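You operate a simulated robot arm through the tools that you are given. There is no shell and no other tool.

You run a simulated robot arm. Do the job below in one go: nothing can be reset, and whatever is moved stays where it is left.

## Task
Bend the 2.5 picket end over and stand it in the green tray.
Fine: wire size knob on its size; swing the lever back. Set down upright: what you pick out.

Only the result counts: the job must be done as asked and must still hold three seconds after the hand-in. Knocking over, shifting, dropping, spilling or breaking anything else fails it.

## Robot
A 7-joint arm with a two-finger gripper, fixed in place. Base frame: the origin is at the foot of the arm, x ahead of it, y to its left, z up; the work surface is at about z = 0. Lengths are in mm, angles in degrees, forces in N, time in s.
With the tool pointing down near the work surface it reaches from about 260 to 600 mm from the base axis. Its first joint turns from -143.0 to 143.0 degrees. Payload 1.08 kg.
The TCP is the grasp point between the finger pads, 16 mm short of the fingertips. In the tool frame z runs along the fingers and y along their closing line. The gripper opens to 88 mm. The gripper's body begins 58 mm behind the TCP.
Orientation is that of the tool frame in the base frame, as a unit quaternion [w, x, y, z]. With the fingers straight down and closing along the base's y, the tool's x points along the base's -x, its y along +y and its z along -z.

## Interface
- The arm moves only by the tool play_rows. Its argument "increments" is a list that holds one entry, the list of rows, each a list of 7 numbers: the turn, a rotation vector about the tool's x, y, z in degrees, then the shift along the tool's x, y, z in mm, then the opening in per cent of the stroke, from 0 (shut) to 100 (fully open). In form: [[[ax, ay, az, tx, ty, tz, gripper], ...]]. A call has 1 to 20 rows; each row is the pose to reach, as a shift and turn from the pose commanded when the call began, along the tool's axes at that moment. Each row takes 0.2 s and may step no farther than 50 mm and 8.6 degrees from the row before; otherwise, or with a gripper value out of range, the whole call is refused. Where a pose cannot be reached the arm comes as near as it can. A force on the tool above 50 N (or 10 N above the force at the start of the call, whichever is more), or a blocked arm, ends the call early, and 0.2 s more pass. Each finger halts on what it meets, pressing with about 20 N; the grip force reading is that of the motor and also rises with nothing between the fingers. The clock runs only during rows and for 0.2 s after the last one: add rows that repeat a pose to give the fingers time. The reply holds the time, the measured pose of the TCP, the force on the tool along the base axes, the opening and the grip force, in the units named above and with some noise, with the torque about the TCP (base axes, N m) and any sound that the robot's microphone picked up.
- Cameras (640 x 400 px; columns grow to the right, rows downward): "scene" is fixed at [401.9, 501.6, 732.9]; the picture's right is [-0.99, 0.11, 0.00], its down [0.10, 0.87, -0.49] and it looks along [-0.06, -0.49, -0.87] (base axes); focal length 343 px, centre (320, 200). "wrist" rides on the gripper at [82, -8, -92] in the tool frame; the picture's right is [0.10, 0.99, 0.00], its down [-0.70, 0.07, -0.71] and it looks along [-0.71, 0.07, 0.70] (tool axes); focal length 256 px, centre (320, 200). There is no depth. A picture from a camera that has moved, and an enlarged one, comes with that camera's place and axes in the base frame and with its lens.
- get_image(camera): a new picture of that camera. No time passes.
- enlarge(camera, box): a new picture of the part [left, top, right, bottom] of that camera's present view, enlarged. No time passes.
- job_done(): hands the job in; it is judged then, once.

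Places have to be worked out from the pictures, the camera data and where the tool is seen. Open the gripper and draw the arm clear of the work before you hand the job in, unless the task says otherwise.

The tools are called after "Call:" as a command line: name --argument value ..., lists and objects as JSON in quotes. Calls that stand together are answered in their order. play_rows: Moves the arm, as the interface text tells. Its arguments: {"type":"object","properties":{"increments":{"type":"array","items":{"type":"array","items":{"type":"array","items":{"type":"number"}}}}},"required":["increments"]} The other tools are called the same way: get_image (camera) takes a picture; enlarge (camera, box) takes an enlarged picture of a part of a camera's view; job_done () hands the job in.

At the start:

```text
clock: 0.0
position: [525.5, -32.8, 230.7]
tool_rot: [0.0, 0.0, 1.0, 0.0]
contact_force: [-0.7, 0.4, 0.2]
moment: [0.03, -0.01, 0.0]
gripper_width: 87.9
finger_force: 0.1
```

scene: 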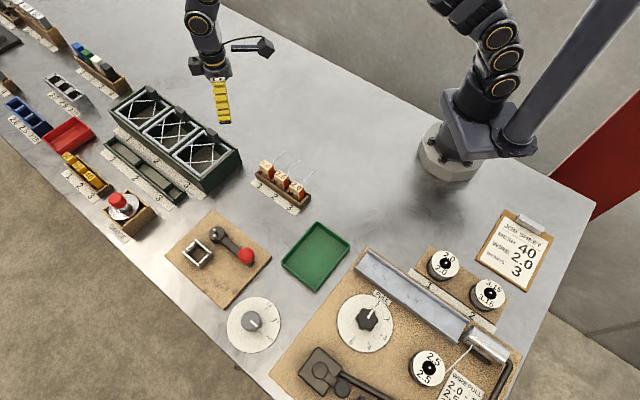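
wrist: 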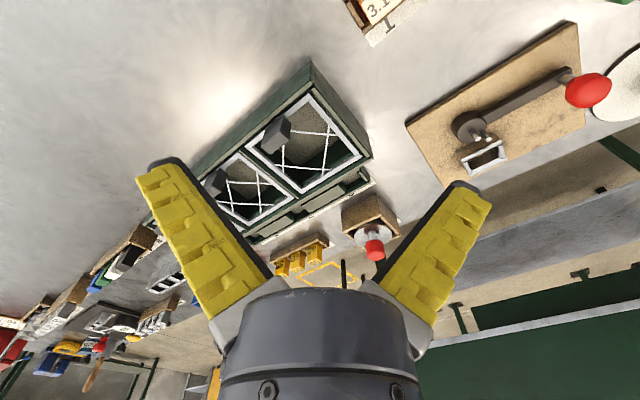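

I'll begin by looking closely at the scene: the picket rack, the bender with lever, the dial and the tray.

Call:
enlarge --camera "scene" --box '[240, 140, 330, 220]'

Call:
enlarge --camera "scene" --box '[150, 200, 290, 360]'

Call:
enlarge --camera "scene" --box '[260, 230, 540, 400]'

Call:
enlarge --camera "scene" --box '[460, 190, 580, 300]'

Call:
enlarge --camera "scene" --box '[0, 60, 240, 240]'

```text
5.00 times, centred on (285, 180) of scene
camera zoom: at [401.9, 501.6, 732.9], right [-0.99, 0.11, 0.0], down [0.1, 0.87, -0.49], along [-0.06, -0.49, -0.87], focal length 1716 px, centre (495, 300)
```

zoom: 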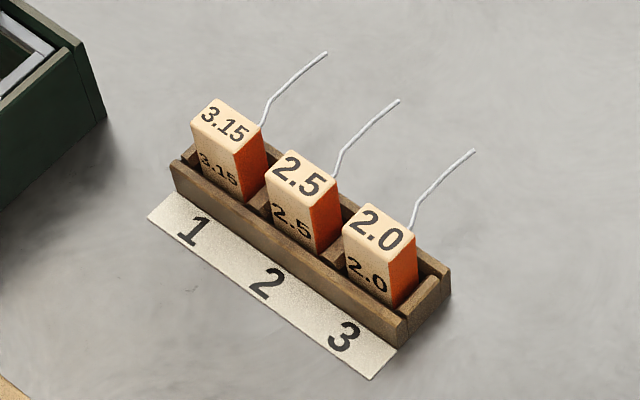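

```text
2.50 times, centred on (220, 280) of scene
camera zoom: at [401.9, 501.6, 732.9], right [-0.99, 0.11, 0.0], down [0.1, 0.87, -0.49], along [-0.06, -0.49, -0.87], focal length 858 px, centre (570, 0)
```

zoom: 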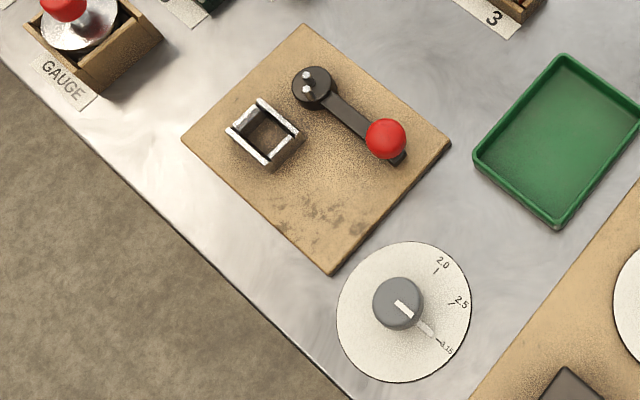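

```text
2.29 times, centred on (400, 315) of scene
camera zoom: at [401.9, 501.6, 732.9], right [-0.99, 0.11, 0.0], down [0.1, 0.87, -0.49], along [-0.06, -0.49, -0.87], focal length 784 px, centre (137, -63)
```

zoom: 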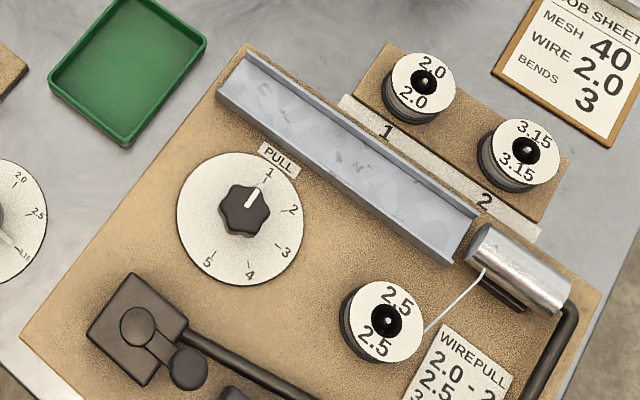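

```text
3.64 times, centred on (520, 245) of scene
camera zoom: at [401.9, 501.6, 732.9], right [-0.99, 0.11, 0.0], down [0.1, 0.87, -0.49], along [-0.06, -0.49, -0.87], focal length 1248 px, centre (-407, 36)
```

zoom: 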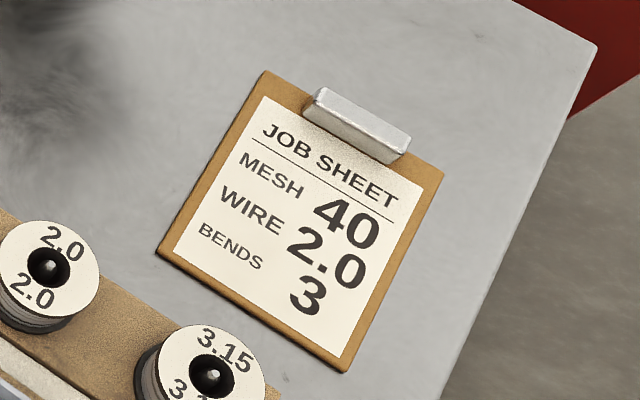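

```text
2.22 times, centred on (120, 150) of scene
camera zoom: at [401.9, 501.6, 732.9], right [-0.99, 0.11, 0.0], down [0.1, 0.87, -0.49], along [-0.06, -0.49, -0.87], focal length 762 px, centre (764, 311)
```

zoom: 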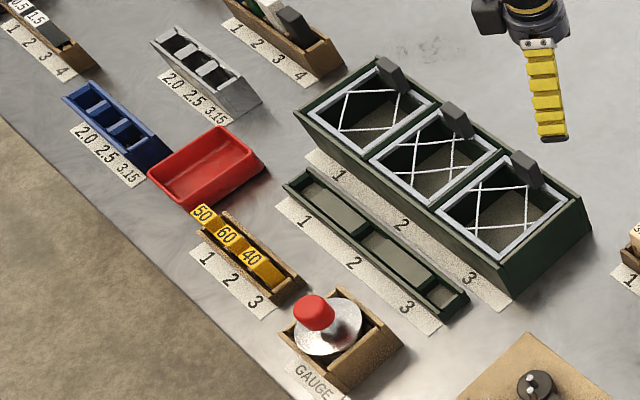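

The picket 2.5 stands in slot 2 of the small rack, and the bender and dial stand about 640–670 mm out from the base. I'll look at the bender and dial through the wrist camera first, before moving.

Call:
enlarge --camera "wrist" --box '[400, 20, 640, 170]'

Call:
enlarge --camera "scene" --box '[180, 220, 276, 280]'

Call:
enlarge --camera "scene" --box '[216, 285, 296, 365]'

Call:
enlarge --camera "scene" --box '[270, 210, 360, 300]'

```text
2.67 times, centred on (520, 95) of wrist
camera zoom: at [445.4, -39.5, 322.6], right [-0.1, 0.99, 0.0], down [0.7, 0.07, 0.71], along [0.71, 0.07, -0.7], focal length 683 px, centre (-213, 480)
```

zoom: 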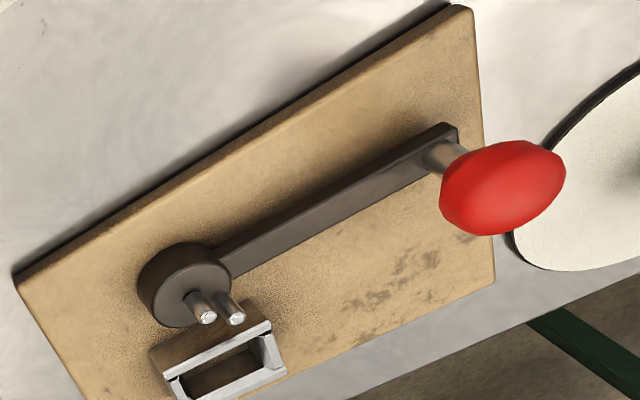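

```text
6.67 times, centred on (228, 250) of scene
camera zoom: at [401.9, 501.6, 732.9], right [-0.99, 0.11, 0.0], down [0.1, 0.87, -0.49], along [-0.06, -0.49, -0.87], focal length 2288 px, centre (933, -133)
```

zoom: 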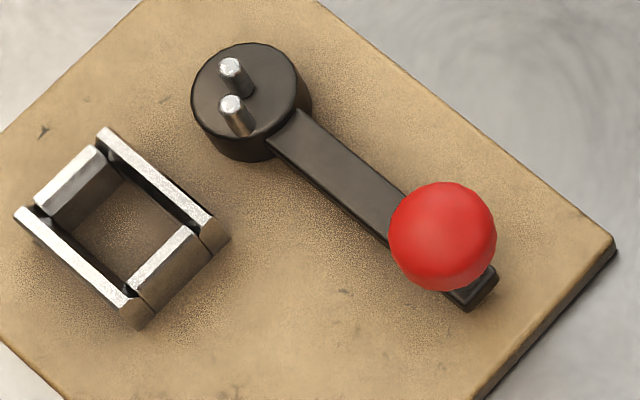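

```text
5.00 times, centred on (256, 325) of scene
camera zoom: at [401.9, 501.6, 732.9], right [-0.99, 0.11, 0.0], down [0.1, 0.87, -0.49], along [-0.06, -0.49, -0.87], focal length 1716 px, centre (640, -425)
```

zoom: 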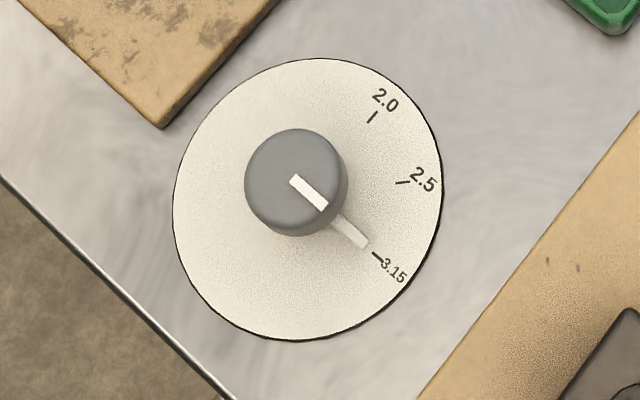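

```text
4.44 times, centred on (315, 255) of scene
camera zoom: at [401.9, 501.6, 732.9], right [-0.99, 0.11, 0.0], down [0.1, 0.87, -0.49], along [-0.06, -0.49, -0.87], focal length 1525 px, centre (342, -44)
```

zoom: 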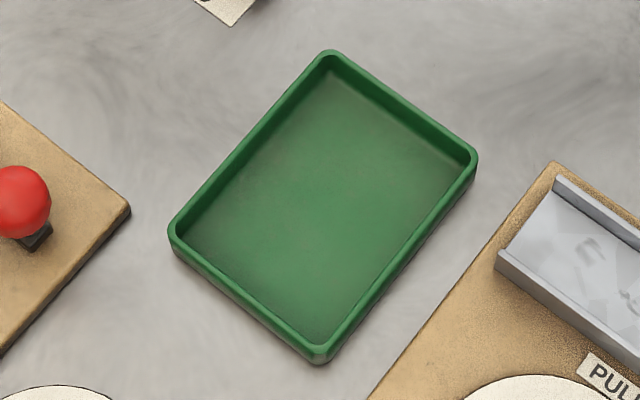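

The bender has a nest, a disc with two pins and a lever. The dial points at 3.15, so it has to go to 2.5. I'll swing to the base side of the picket rack at a safe height, with the tool yawed about 48° to match it, and view it up close.

Call:
play_rows --increments '[[[0, 0, -6.86, 23.9, -3.0, 7.2, 100], [0, 0, -13.7, 47.9, -6.1, 14.5, 100], [0, 0, -20.6, 71.8, -9.1, 21.7, 100], [0, 0, -27.4, 95.7, -12.1, 29.0, 100], [0, 0, -34.3, 119.6, -15.1, 36.2, 100], [0, 0, -41.1, 143.6, -18.2, 43.5, 100], [0, 0, -48, 167.5, -21.2, 50.7, 100], [0, 0, -48, 167.5, -21.2, 50.7, 100]]]'

Call:
get_image --camera "wrist"

Call:
get_image --camera "scene"

```text
clock: 1.8
position: [359.4, -54.8, 181.4]
tool_rot: [-0.001, -0.408, 0.913, 0.001]
contact_force: [0.8, 0.6, 0.1]
moment: [0.03, 0.0, 0.04]
gripper_width: 88.2
finger_force: 0.0
```

```text
taken
camera wrist: at [311.6, -119.7, 273.2], right [-0.81, 0.59, 0.0], down [0.41, 0.57, 0.71], along [0.42, 0.57, -0.71], focal length 256 px, centre (320, 200)
```

wrist: 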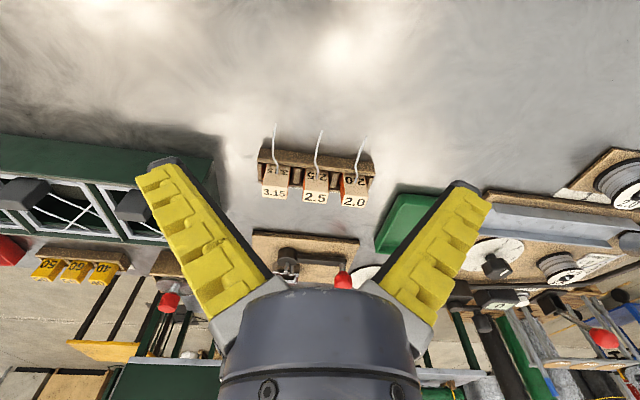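

```text
taken
```

scene: 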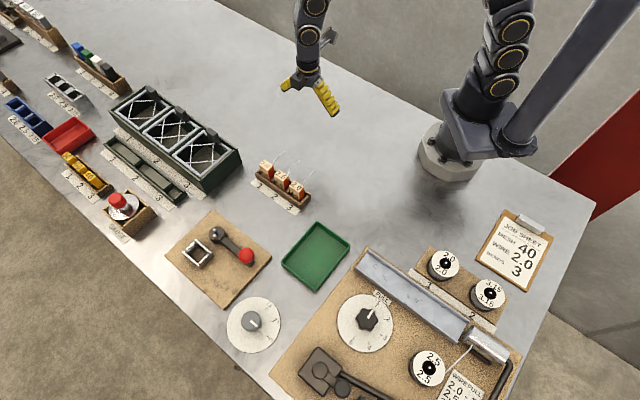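

The rack lines up with this yaw. I'll enlarge the pickets.

Call:
enlarge --camera "wrist" --box '[250, 110, 386, 216]'

Call:
enlarge --camera "wrist" --box '[240, 220, 400, 300]'

Call:
enlarge --camera "scene" --box '[256, 140, 320, 190]'

```text
3.77 times, centred on (318, 163) of wrist
camera zoom: at [311.6, -119.7, 273.2], right [-0.81, 0.59, 0.0], down [0.41, 0.57, 0.71], along [0.42, 0.57, -0.71], focal length 966 px, centre (328, 340)
```

zoom: 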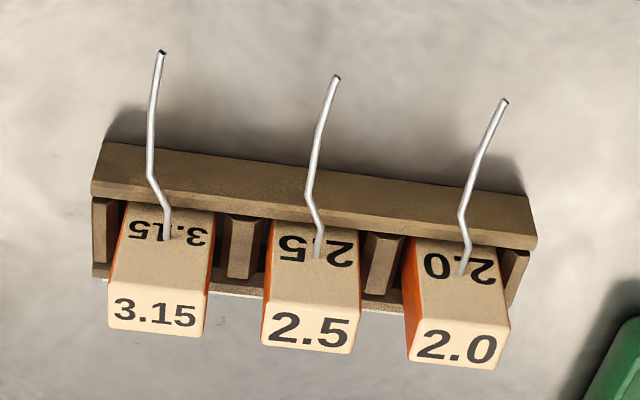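

```text
4.00 times, centred on (320, 260) of wrist
camera zoom: at [311.6, -119.7, 273.2], right [-0.81, 0.59, 0.0], down [0.41, 0.57, 0.71], along [0.42, 0.57, -0.71], focal length 1024 px, centre (320, -40)
```

zoom: 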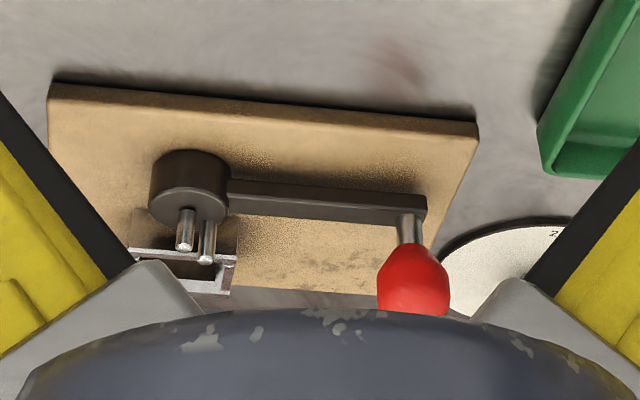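

```text
8.00 times, centred on (288, 165) of scene
camera zoom: at [401.9, 501.6, 732.9], right [-0.99, 0.11, 0.0], down [0.1, 0.87, -0.49], along [-0.06, -0.49, -0.87], focal length 2745 px, centre (576, 480)
```

zoom: 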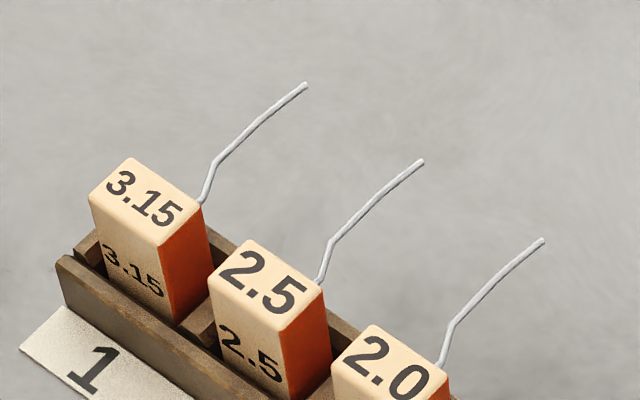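

Each picket is a block about 28 × 18 mm, with its top near z ≈ 60. A crimped wire comes out of the back face about 30 mm below the top and reaches about 66 mm toward the base. Next I'll move over for a closer look at the bender nest, the pins and the dial.

Call:
play_rows --increments '[[[0, 0, 0, -42.4, -5.2, 0, 100], [0, 0, 0, -84.8, -10.4, 0, 100], [0, 0, 0, -127.2, -15.5, 0, 100], [0, 0, 0, -169.6, -20.7, 0, 100], [0, 0, 0, -212, -25.9, 0, 100], [0, 0, 0, -212, -25.9, 0, 100]]]'

Call:
get_image --camera "wrist"

```text
clock: 3.2
position: [520.8, 88.0, 182.9]
tool_rot: [0.0, -0.407, 0.914, 0.0]
contact_force: [0.0, 1.1, 0.7]
moment: [0.02, 0.0, -0.01]
gripper_width: 88.3
finger_force: 0.1
```

```text
taken
camera wrist: at [472.9, 21.9, 273.4], right [-0.81, 0.59, 0.0], down [0.42, 0.57, 0.71], along [0.42, 0.57, -0.7], focal length 256 px, centre (320, 200)
```

wrist: 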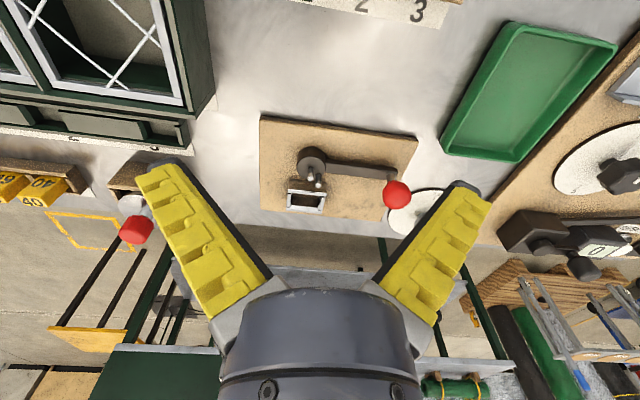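

Call:
enlarge --camera "wrist" --box '[250, 110, 420, 225]'

Call:
enlarge --camera "wrist" --box '[284, 140, 348, 220]'

Call:
enlarge --camera "wrist" --box '[430, 10, 630, 170]'

```text
3.48 times, centred on (335, 168) of wrist
camera zoom: at [472.9, 21.9, 273.4], right [-0.81, 0.59, 0.0], down [0.42, 0.57, 0.71], along [0.42, 0.57, -0.7], focal length 890 px, centre (268, 313)
```

zoom: 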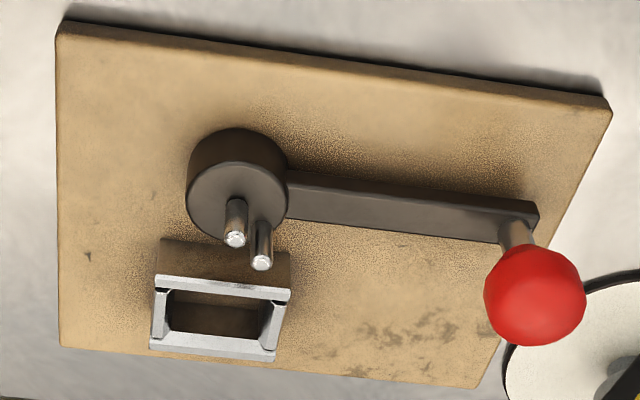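

```text
5.00 times, centred on (316, 180) of wrist
camera zoom: at [472.9, 21.9, 273.4], right [-0.81, 0.59, 0.0], down [0.42, 0.57, 0.71], along [0.42, 0.57, -0.7], focal length 1280 px, centre (340, 300)
```

zoom: 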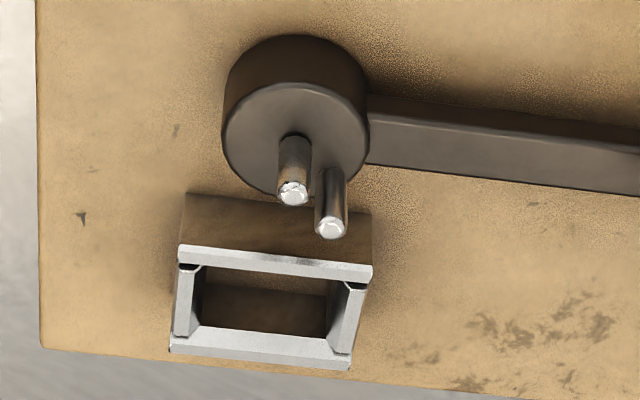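

```text
2.50 times, centred on (530, 90) of wrist
camera zoom: at [472.9, 21.9, 273.4], right [-0.81, 0.59, 0.0], down [0.42, 0.57, 0.71], along [0.42, 0.57, -0.7], focal length 640 px, centre (-205, 475)
```

zoom: 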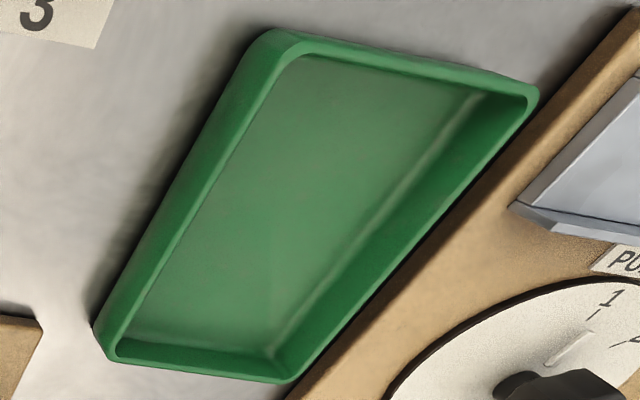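

The nest centre comes out at about (633, 209) with its rim near z ≈ 32. The pivot pin is at about (594, 170), and the red lever knob at about (522, 242, 64). I'll zoom further on the wire and the pins to settle how the wire lies between them.

Call:
enlarge --camera "scene" --box '[276, 154, 312, 184]'

Call:
enlarge --camera "scene" --box '[204, 226, 240, 252]'

Call:
enlarge --camera "scene" --box '[178, 236, 218, 270]'

Call:
enlarge --camera "wrist" --box '[284, 176, 334, 216]'

```text
13.33 times, centred on (294, 169) of scene
camera zoom: at [401.9, 501.6, 732.9], right [-0.99, 0.11, 0.0], down [0.1, 0.87, -0.49], along [-0.06, -0.49, -0.87], focal length 4575 px, centre (667, 613)
```

zoom: 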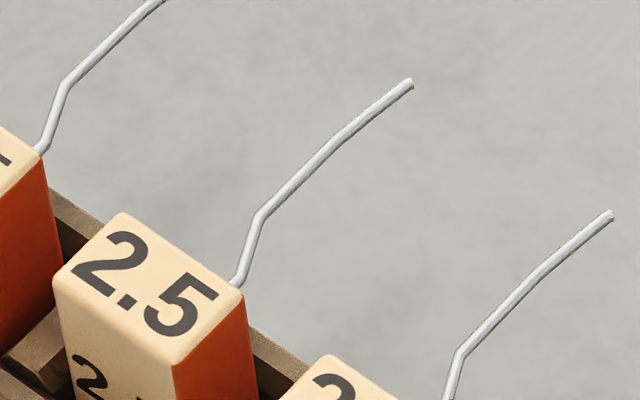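

```text
15.38 times, centred on (222, 239) of scene
camera zoom: at [401.9, 501.6, 732.9], right [-0.99, 0.11, 0.0], down [0.1, 0.87, -0.49], along [-0.06, -0.49, -0.87], focal length 5279 px, centre (1828, -400)
```

zoom: 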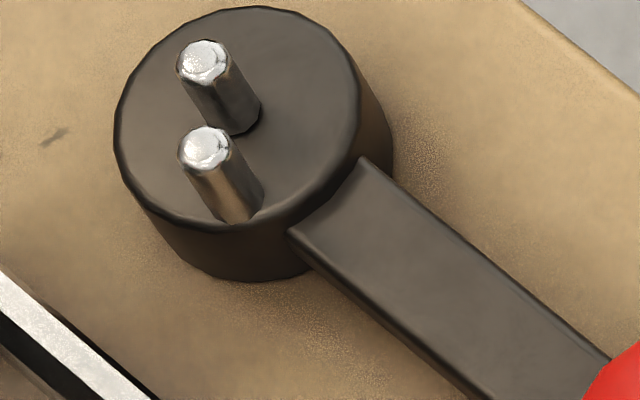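

```text
11.76 times, centred on (198, 253) of scene
camera zoom: at [401.9, 501.6, 732.9], right [-0.99, 0.11, 0.0], down [0.1, 0.87, -0.49], along [-0.06, -0.49, -0.87], focal length 4037 px, centre (1755, -424)
```

zoom: 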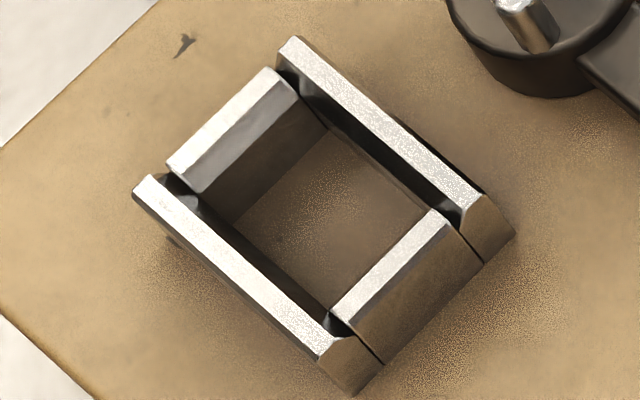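

```text
10.00 times, centred on (309, 196) of wrist
camera zoom: at [472.9, 21.9, 273.4], right [-0.81, 0.59, 0.0], down [0.42, 0.57, 0.71], along [0.42, 0.57, -0.7], focal length 2560 px, centre (430, 240)
```

zoom: 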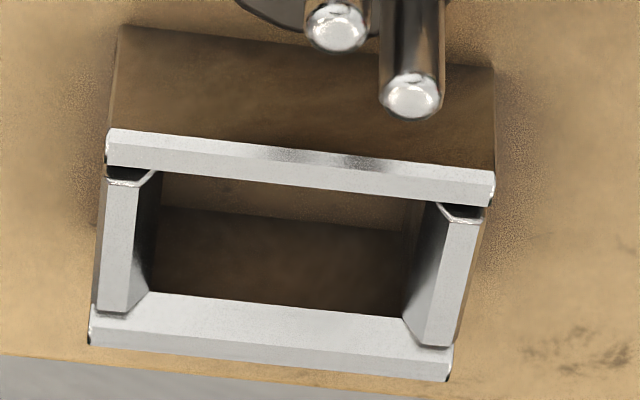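

The rack and the bender share the same 45° heading, with the wire pointing from the nest toward the pins, so the picket can be moved across without turning it. I'll test whether the arm reaches over the nest with the tool vertical, at a safe height.

Call:
play_rows --increments '[[[0, 0, 1, -41, -1.0, 0, 100], [0, 0, 2, -82, -2.0, 0, 100], [0, 0, 3, -123, -2.5, 10, 100], [0, 0, 3, -164.9, -2.9, 30, 100], [0, 0, 3, -164.9, -2.9, 52, 100], [0, 0, 3, -164.9, -2.9, 52, 100]]]'

Call:
get_image --camera "scene"

```text
clock: 4.6
position: [579.1, 165.7, 160.0]
tool_rot: [0.001, -0.383, 0.924, 0.0]
contact_force: [-0.9, -0.5, 0.1]
moment: [-0.01, 0.01, 0.01]
gripper_width: 88.1
finger_force: 0.2
out of reach, approached as far as the arm can: row 3, 4, 5, 6
```

```text
taken
```

scene: 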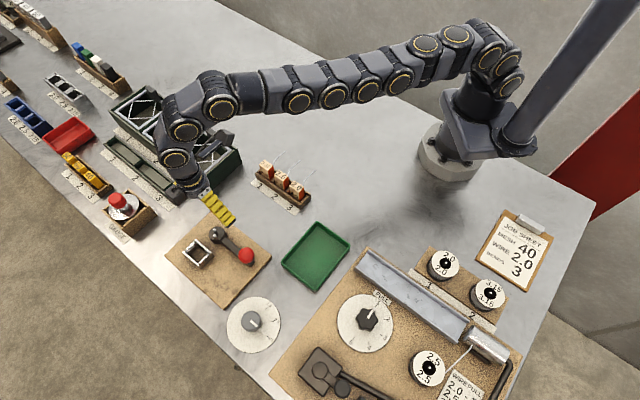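

The vertical tool stops at a radius of about 602 mm, so reaching the nest needs a tilt in the 45° direction, about the closing axis. I'll pull back a little and start tilting, which also shows me which pose the commands refer to.

Call:
play_rows --increments '[[[0, -8, 0, 40, 0, 0, 100], [0, -16, 0, 60, 0, 0, 100], [0, -16, 0, 60, 0, 0, 100]]]'

```text
clock: 5.4
position: [533.7, 122.7, 157.3]
tool_rot: [0.128, -0.38, 0.915, 0.054]
contact_force: [-0.4, 0.0, -0.5]
moment: [-0.01, 0.01, 0.04]
gripper_width: 87.8
finger_force: 0.0
```

Commands do refer to the pose actually reached, and the tilt goes the right way. I'll now test reach over the nest with a 30° tilt at TCP z ≈ 100.

Call:
play_rows --increments '[[[0, -3.5, 0, -27.6, -2.3, 10, 100], [0, -7, 0, -55.2, -4.6, 30, 100], [0, -10.5, 0, -82.7, -6.9, 60, 100], [0, -14, 0, -110.3, -9.2, 91.3, 100], [0, -14, 0, -110.3, -9.2, 91.3, 100]]]'

Call:
get_image --camera "wrist"

Call:
get_image --camera "scene"

```text
clock: 6.6
position: [629.7, 210.7, 98.5]
tool_rot: [0.238, -0.369, 0.893, 0.098]
contact_force: [1.5, 0.0, 0.1]
moment: [-0.01, -0.02, 0.0]
gripper_width: 88.0
finger_force: 0.1
```

```text
taken
camera wrist: at [554.7, 122.8, 136.8], right [-0.77, 0.64, -0.05], down [0.13, 0.23, 0.97], along [0.63, 0.73, -0.26], focal length 256 px, centre (320, 200)
```

wrist: 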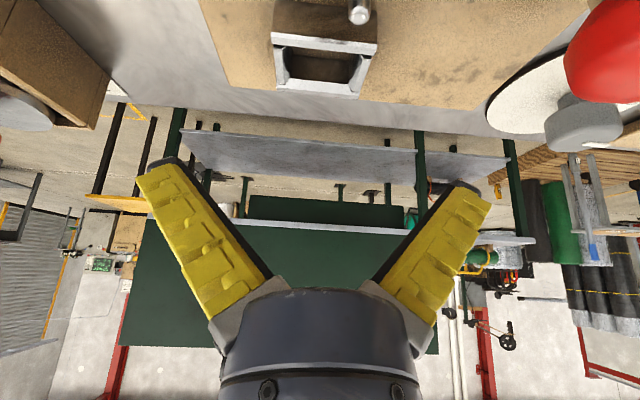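

```text
taken
```

scene: 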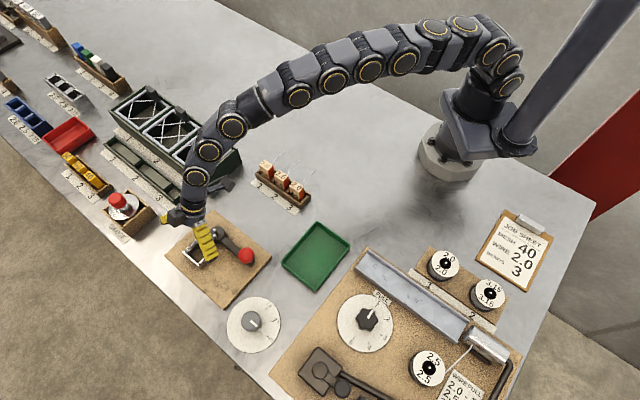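

The 30° tilt works over the nest. I'll check that it still reaches lower, to TCP z ≈ 52, straight down with the open fingers clear of the nest.

Call:
play_rows --increments '[[[0, 0, 0, 8, 0, 13.9, 100], [0, 0, 0, 16, 0, 27.7, 100], [0, 0, 0, 23, 0, 40, 100], [0, 0, 0, 23, 0, 40, 100]]]'

Call:
enlarge --camera "scene" --box '[160, 190, 288, 290]'

Call:
get_image --camera "wrist"

```text
clock: 7.6
position: [629.6, 212.5, 50.7]
tool_rot: [0.239, -0.37, 0.892, 0.1]
contact_force: [0.4, 0.0, -0.3]
moment: [0.01, -0.01, -0.04]
gripper_width: 88.3
finger_force: 0.1
```

```text
4.00 times, centred on (224, 240) of scene
camera zoom: at [401.9, 501.6, 732.9], right [-0.99, 0.11, 0.0], down [0.1, 0.87, -0.49], along [-0.06, -0.49, -0.87], focal length 1373 px, centre (704, 40)
```

zoom: 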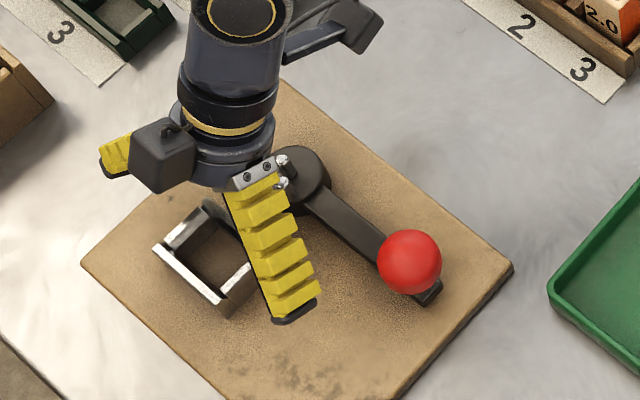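

```text
taken
camera wrist: at [555.0, 123.2, 90.2], right [-0.77, 0.64, -0.05], down [0.13, 0.23, 0.96], along [0.63, 0.73, -0.26], focal length 256 px, centre (320, 200)
```

wrist: 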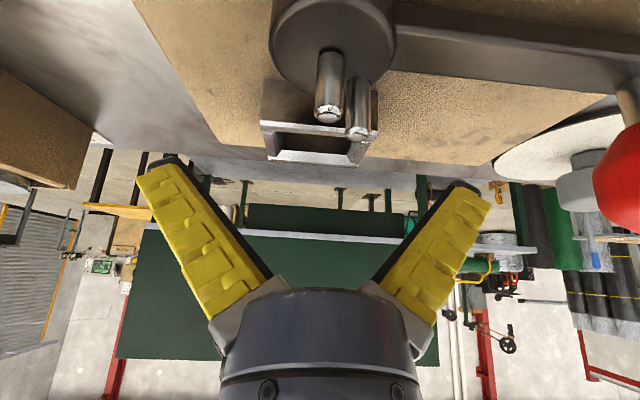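

Reach is fine at this height. I'll use this close view to refine the nest position and check the pin and wall heights.

Call:
enlarge --camera "wrist" --box '[250, 80, 400, 174]'

Call:
enlarge --camera "scene" --box '[186, 226, 242, 266]'

```text
4.26 times, centred on (325, 127) of wrist
camera zoom: at [555.0, 123.2, 90.2], right [-0.77, 0.64, -0.05], down [0.13, 0.23, 0.96], along [0.63, 0.73, -0.26], focal length 1089 px, centre (299, 511)
```

zoom: 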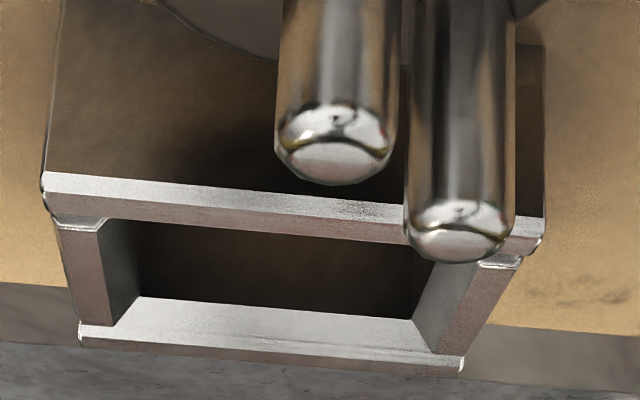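

```text
10.00 times, centred on (214, 246) of scene
camera zoom: at [401.9, 501.6, 732.9], right [-0.99, 0.11, 0.0], down [0.1, 0.87, -0.49], along [-0.06, -0.49, -0.87], focal length 3431 px, centre (1380, -260)
```

zoom: 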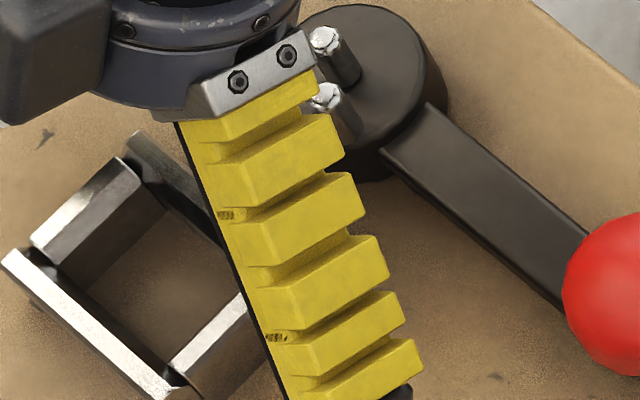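

The nest centre refines to about (635, 209). The pin tops are at z ≈ 51, so the wire lies just above the nest rim. Before doing the knob I'll measure the dial and the rack rails more precisely.

Call:
enlarge --camera "wrist" --box '[480, 80, 640, 260]'

Call:
enlarge --camera "scene" --box '[226, 296, 284, 354]'

Call:
enlarge --camera "scene" --box '[284, 178, 316, 218]'

Call:
enlarge --camera "scene" --box '[250, 158, 290, 192]'

```text
2.22 times, centred on (560, 170) of wrist
camera zoom: at [555.0, 123.2, 90.2], right [-0.77, 0.64, -0.05], down [0.13, 0.23, 0.96], along [0.63, 0.73, -0.26], focal length 569 px, centre (-213, 267)
```

zoom: 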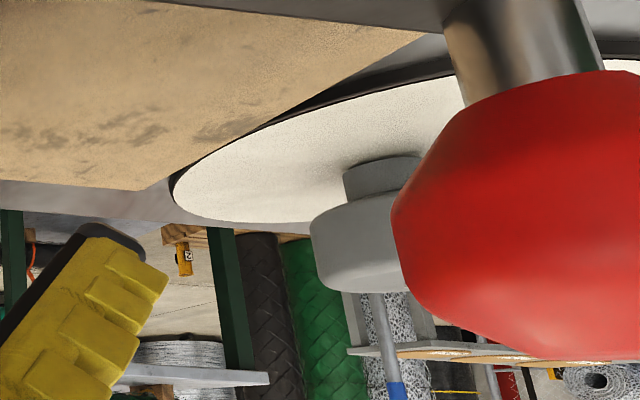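

```text
6.90 times, centred on (255, 325) of scene
camera zoom: at [401.9, 501.6, 732.9], right [-0.99, 0.11, 0.0], down [0.1, 0.87, -0.49], along [-0.06, -0.49, -0.87], focal length 2366 px, centre (768, -662)
```

zoom: 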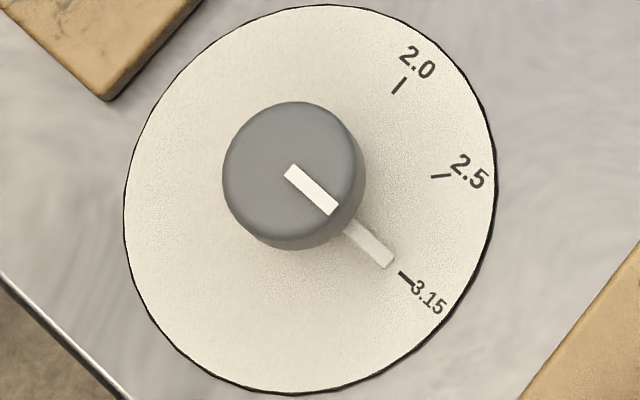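

```text
10.00 times, centred on (300, 198) of scene
camera zoom: at [401.9, 501.6, 732.9], right [-0.99, 0.11, 0.0], down [0.1, 0.87, -0.49], along [-0.06, -0.49, -0.87], focal length 3431 px, centre (520, 220)
```

zoom: 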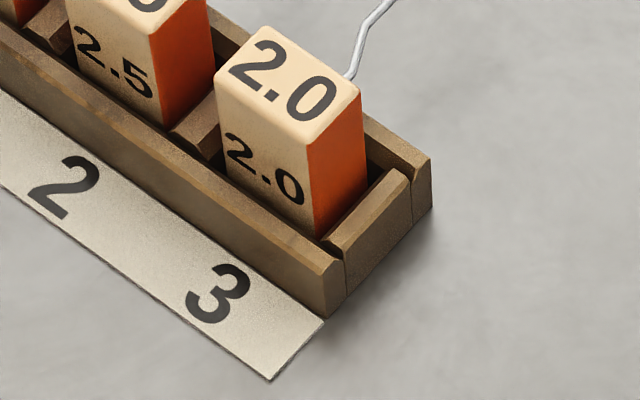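

```text
11.76 times, centred on (270, 175) of scene
camera zoom: at [401.9, 501.6, 732.9], right [-0.99, 0.11, 0.0], down [0.1, 0.87, -0.49], along [-0.06, -0.49, -0.87], focal length 4037 px, centre (908, 494)
```

zoom: 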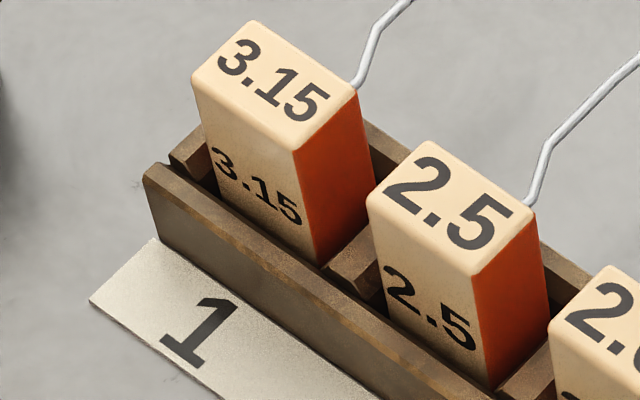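

The dial works out as: centre about (521, 366), cap about 38 mm across with its top near z ≈ 38, ticks 45° apart. The pointer sits at 3.15, so it needs about +45° counter-clockwise to 2.5. I'll lift and move above the knob, turning the tilt direction so the fingers miss the pointer.

Call:
play_rows --increments '[[[0, 0, 0, -15, 0, -26, 100], [0, 0, 0, -30, 0, -51.9, 100], [4, 0, 6.92, -35.6, 37.2, -48.6, 100], [8, 0, 13.84, -41.2, 74.3, -45.3, 100], [12, 0, 20.76, -46.7, 111.5, -42.1, 100], [16, 0, 27.7, -52.3, 148.6, -38.8, 100], [20, 0, 34.6, -57.9, 185.8, -35.5, 100], [20, 0, 34.6, -57.9, 185.8, -35.5, 100]]]'

Call:
get_image --camera "wrist"

Call:
get_image --camera "scene"

```text
clock: 9.4
position: [524.8, 365.4, 114.1]
tool_rot: [0.259, -0.043, 0.965, 0.01]
contact_force: [0.0, -0.5, -0.7]
moment: [0.01, 0.04, -0.02]
gripper_width: 88.2
finger_force: 0.0
```

```text
taken
camera wrist: at [408.8, 346.9, 152.8], right [-0.18, 0.98, -0.05], down [0.24, 0.1, 0.96], along [0.95, 0.16, -0.26], focal length 256 px, centre (320, 200)
```

wrist: 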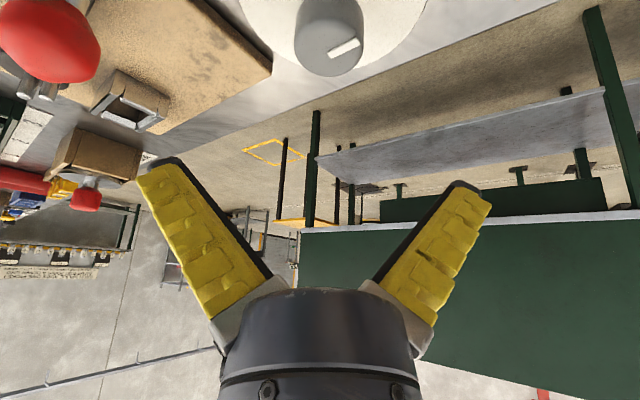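

```text
taken
```

scene: 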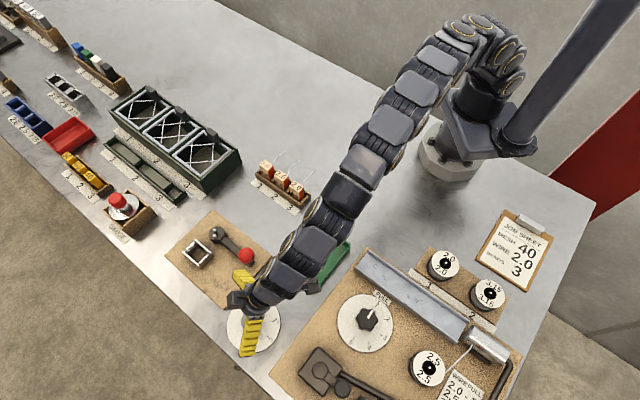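

I'm above the dial, and the knob shows in the wrist view. I'll zoom in on it to refine the centre.

Call:
enlarge --camera "wrist" --box '[230, 0, 440, 100]'

Call:
enlarge --camera "scene" --box '[216, 260, 296, 370]'

```text
3.05 times, centred on (335, 50) of wrist
camera zoom: at [408.8, 346.9, 152.8], right [-0.18, 0.98, -0.05], down [0.24, 0.1, 0.96], along [0.95, 0.16, -0.26], focal length 780 px, centre (274, 657)
```

zoom: 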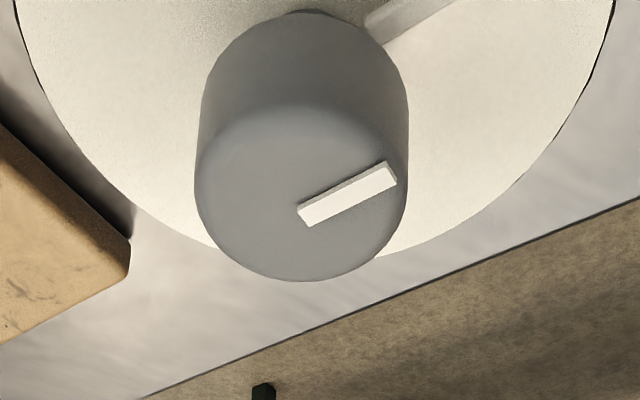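

```text
3.64 times, centred on (256, 315) of scene
camera zoom: at [401.9, 501.6, 732.9], right [-0.99, 0.11, 0.0], down [0.1, 0.87, -0.49], along [-0.06, -0.49, -0.87], focal length 1248 px, centre (553, -218)
```

zoom: 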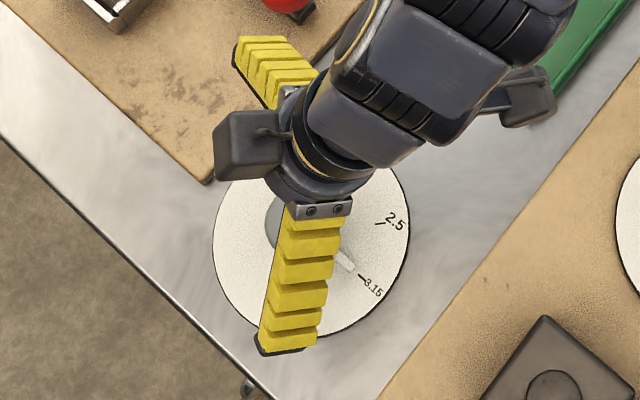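

The knob centre comes out at (520.8, 365.6) with the top at z ≈ 38 and a diameter of about 38 mm. I'll lower the half-closed fingers around it, down to z ≈ 32.

Call:
play_rows --increments '[[[0, 0, 0, 11.1, 0.2, 17.2, 75], [0, 0, 0, 22.2, 0.4, 34.5, 70], [0, 0, 0, 33.4, 0.6, 51.8, 70], [0, 0, 0, 44.5, 0.8, 69.0, 70], [0, 0, 0, 44.5, 0.8, 69.0, 70]]]'

Call:
get_image --camera "wrist"

Call:
enlarge --camera "scene" --box '[216, 260, 296, 370]'

```text
clock: 10.6
position: [518.3, 365.4, 30.4]
tool_rot: [0.259, -0.043, 0.965, 0.011]
contact_force: [-0.6, -0.5, 0.4]
moment: [0.0, -0.03, 0.06]
gripper_width: 65.4
finger_force: 2.8
```

```text
taken
camera wrist: at [404.1, 346.8, 68.6], right [-0.18, 0.98, -0.05], down [0.25, 0.1, 0.96], along [0.95, 0.16, -0.26], focal length 256 px, centre (320, 200)
```

wrist: 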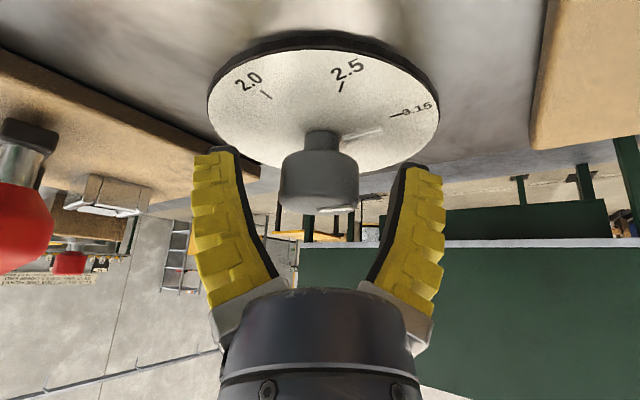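

```text
3.64 times, centred on (256, 315) of scene
camera zoom: at [401.9, 501.6, 732.9], right [-0.99, 0.11, 0.0], down [0.1, 0.87, -0.49], along [-0.06, -0.49, -0.87], focal length 1248 px, centre (553, -218)
```

zoom: 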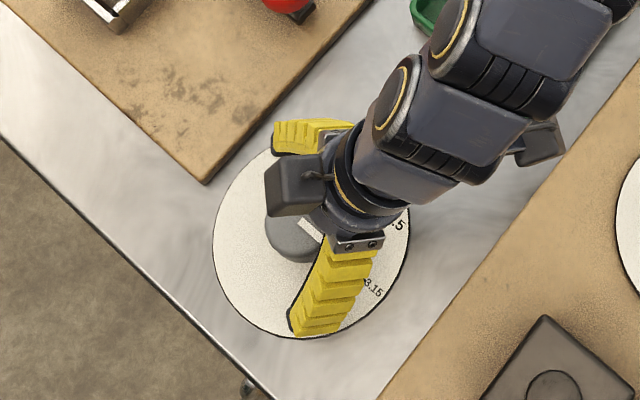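

The knob sits centred between the fingers. I'll close on it and check the grip.

Call:
play_rows --increments '[[[0, 0, 0, 0, 0, 0, 50], [0, 0, 0, 0, 0, 0, 30], [0, 0, 0, 0, 0, 0, 30], [0, 0, 0, 0, 0, 0, 30]]]'

Call:
get_image --camera "wrist"

```text
clock: 11.6
position: [518.3, 364.9, 30.6]
tool_rot: [0.258, -0.042, 0.965, 0.01]
contact_force: [-8.9, -7.4, 10.0]
moment: [-0.13, 0.09, -0.06]
gripper_width: 31.9
finger_force: 22.3
```

```text
taken
camera wrist: at [404.1, 346.8, 69.1], right [-0.18, 0.98, -0.05], down [0.25, 0.1, 0.96], along [0.95, 0.16, -0.26], focal length 256 px, centre (320, 200)
```

wrist: 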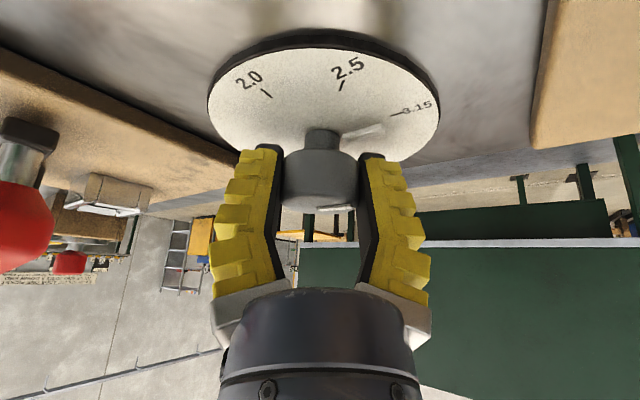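

The grip is on (22 N) and the cap is between the fingertips. I'll start rotating counter-clockwise about the vertical in small steps and check that the knob follows.

Call:
play_rows --increments '[[[-2, 0, -3.46, 0, 0, 0, 30], [-4, 0, -6.93, 0, 0, 0, 30], [-6, 0, -10.4, 0, 0, 0, 30], [-8, 0, -13.9, 0, 0, 0, 30], [-8, 0, -13.9, 0, 0, 0, 30]]]'

Call:
get_image --camera "wrist"

Call:
enlarge --camera "scene" --box '[216, 290, 296, 360]'

```text
clock: 12.8
position: [519.0, 365.0, 31.4]
tool_rot: [0.254, -0.178, 0.949, 0.048]
contact_force: [0.5, -8.3, 5.1]
moment: [-0.08, 0.12, -0.02]
gripper_width: 31.0
finger_force: 22.6
```

```text
taken
camera wrist: at [414.1, 315.4, 69.2], right [-0.44, 0.9, -0.05], down [0.21, 0.16, 0.96], along [0.87, 0.41, -0.26], focal length 256 px, centre (320, 200)
```

wrist: 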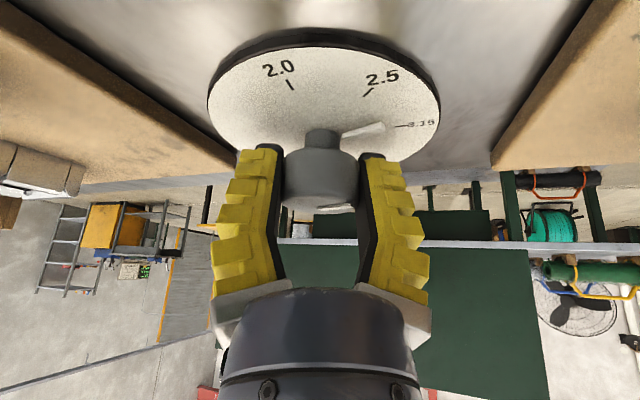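

```text
5.71 times, centred on (256, 325) of scene
camera zoom: at [401.9, 501.6, 732.9], right [-0.99, 0.11, 0.0], down [0.1, 0.87, -0.49], along [-0.06, -0.49, -0.87], focal length 1961 px, centre (686, -514)
```

zoom: 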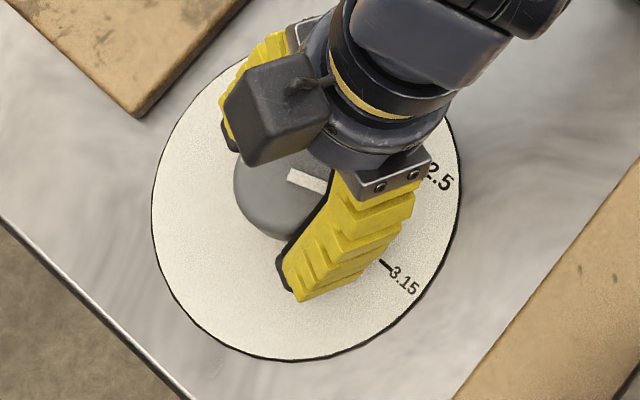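

I'll zoom in to see whether the pointer actually moved relative to the ticks.

Call:
enlarge --camera "wrist" --box '[200, 20, 450, 220]'

```text
2.00 times, centred on (325, 120) of wrist
camera zoom: at [414.1, 315.4, 69.2], right [-0.44, 0.9, -0.05], down [0.21, 0.16, 0.96], along [0.87, 0.41, -0.26], focal length 512 px, centre (310, 360)
```

zoom: 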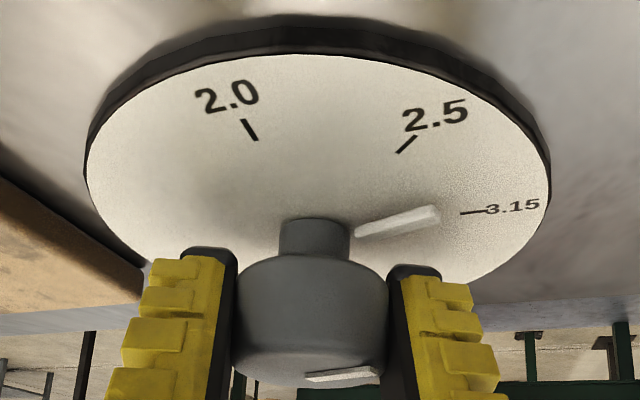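

The pointer has moved from about 137° to about 146° for 16° of tool turn, so it follows with some lag. I'll continue the rotation.

Call:
play_rows --increments '[[[-3, 0, -5.2, 0, 0, 0, 20], [-6, 0, -10.4, 0, 0, 0, 20], [-9, 0, -15.6, 0, 0, 0, 20], [-12, 0, -20.8, 0, 0, 0, 20], [-15, 0, -25.9, 0, 0, 0, 20], [-15, 0, -25.9, 0, 0, 0, 20]]]'

Call:
enlarge --camera "wrist" --box '[200, 20, 450, 220]'

Call:
enlarge --camera "scene" --box '[216, 290, 296, 360]'

```text
clock: 14.2
position: [519.2, 366.6, 30.8]
tool_rot: [0.235, -0.417, 0.871, 0.112]
contact_force: [5.3, -9.8, 4.5]
moment: [0.12, -0.23, -0.04]
gripper_width: 31.4
finger_force: 21.9
```

```text
2.00 times, centred on (325, 120) of wrist
camera zoom: at [453.5, 269.4, 69.0], right [-0.83, 0.56, -0.05], down [0.1, 0.24, 0.97], along [0.55, 0.8, -0.26], focal length 512 px, centre (310, 360)
```

zoom: 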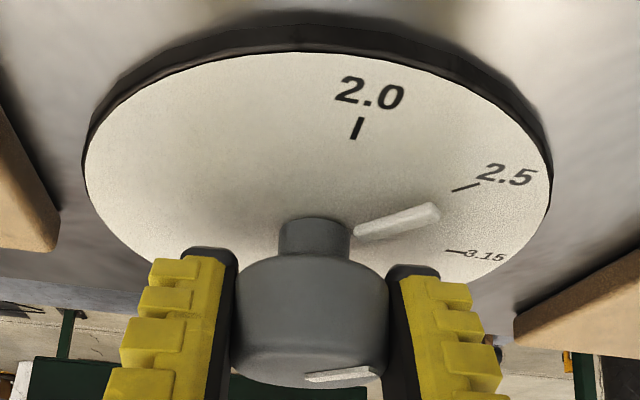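

```text
5.71 times, centred on (256, 325) of scene
camera zoom: at [401.9, 501.6, 732.9], right [-0.99, 0.11, 0.0], down [0.1, 0.87, -0.49], along [-0.06, -0.49, -0.87], focal length 1961 px, centre (686, -514)
```

zoom: 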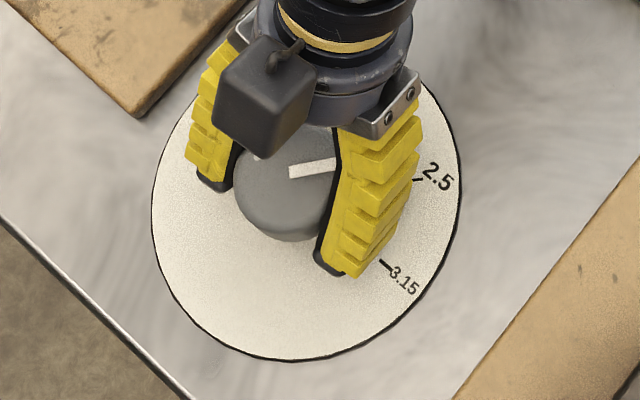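

The knob now follows the tool, and I estimate the pointer at about 176–184°. I'll zoom on the top bar to measure it better.

Call:
enlarge --camera "scene" --box '[242, 310, 274, 330]'

Call:
enlarge --camera "wrist" --box '[330, 80, 450, 155]'

```text
16.00 times, centred on (258, 320) of scene
camera zoom: at [401.9, 501.6, 732.9], right [-0.99, 0.11, 0.0], down [0.1, 0.87, -0.49], along [-0.06, -0.49, -0.87], focal length 5490 px, centre (1312, -1720)
```

zoom: 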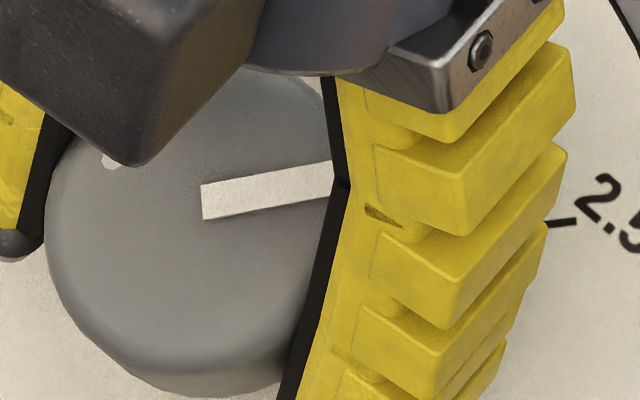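

```text
5.33 times, centred on (390, 118) of wrist
camera zoom: at [453.5, 269.4, 69.0], right [-0.83, 0.56, -0.05], down [0.1, 0.24, 0.97], along [0.55, 0.8, -0.26], focal length 1365 px, centre (-53, 640)
```

zoom: 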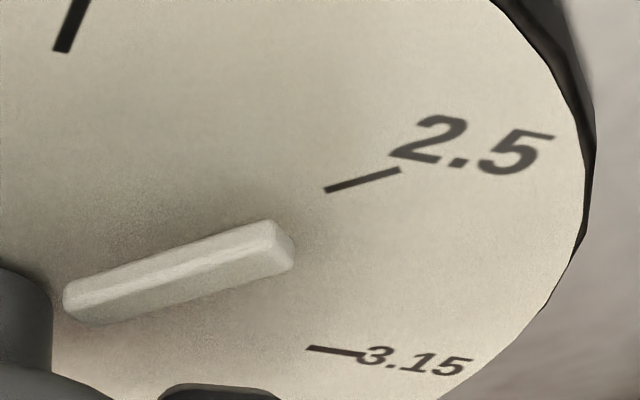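

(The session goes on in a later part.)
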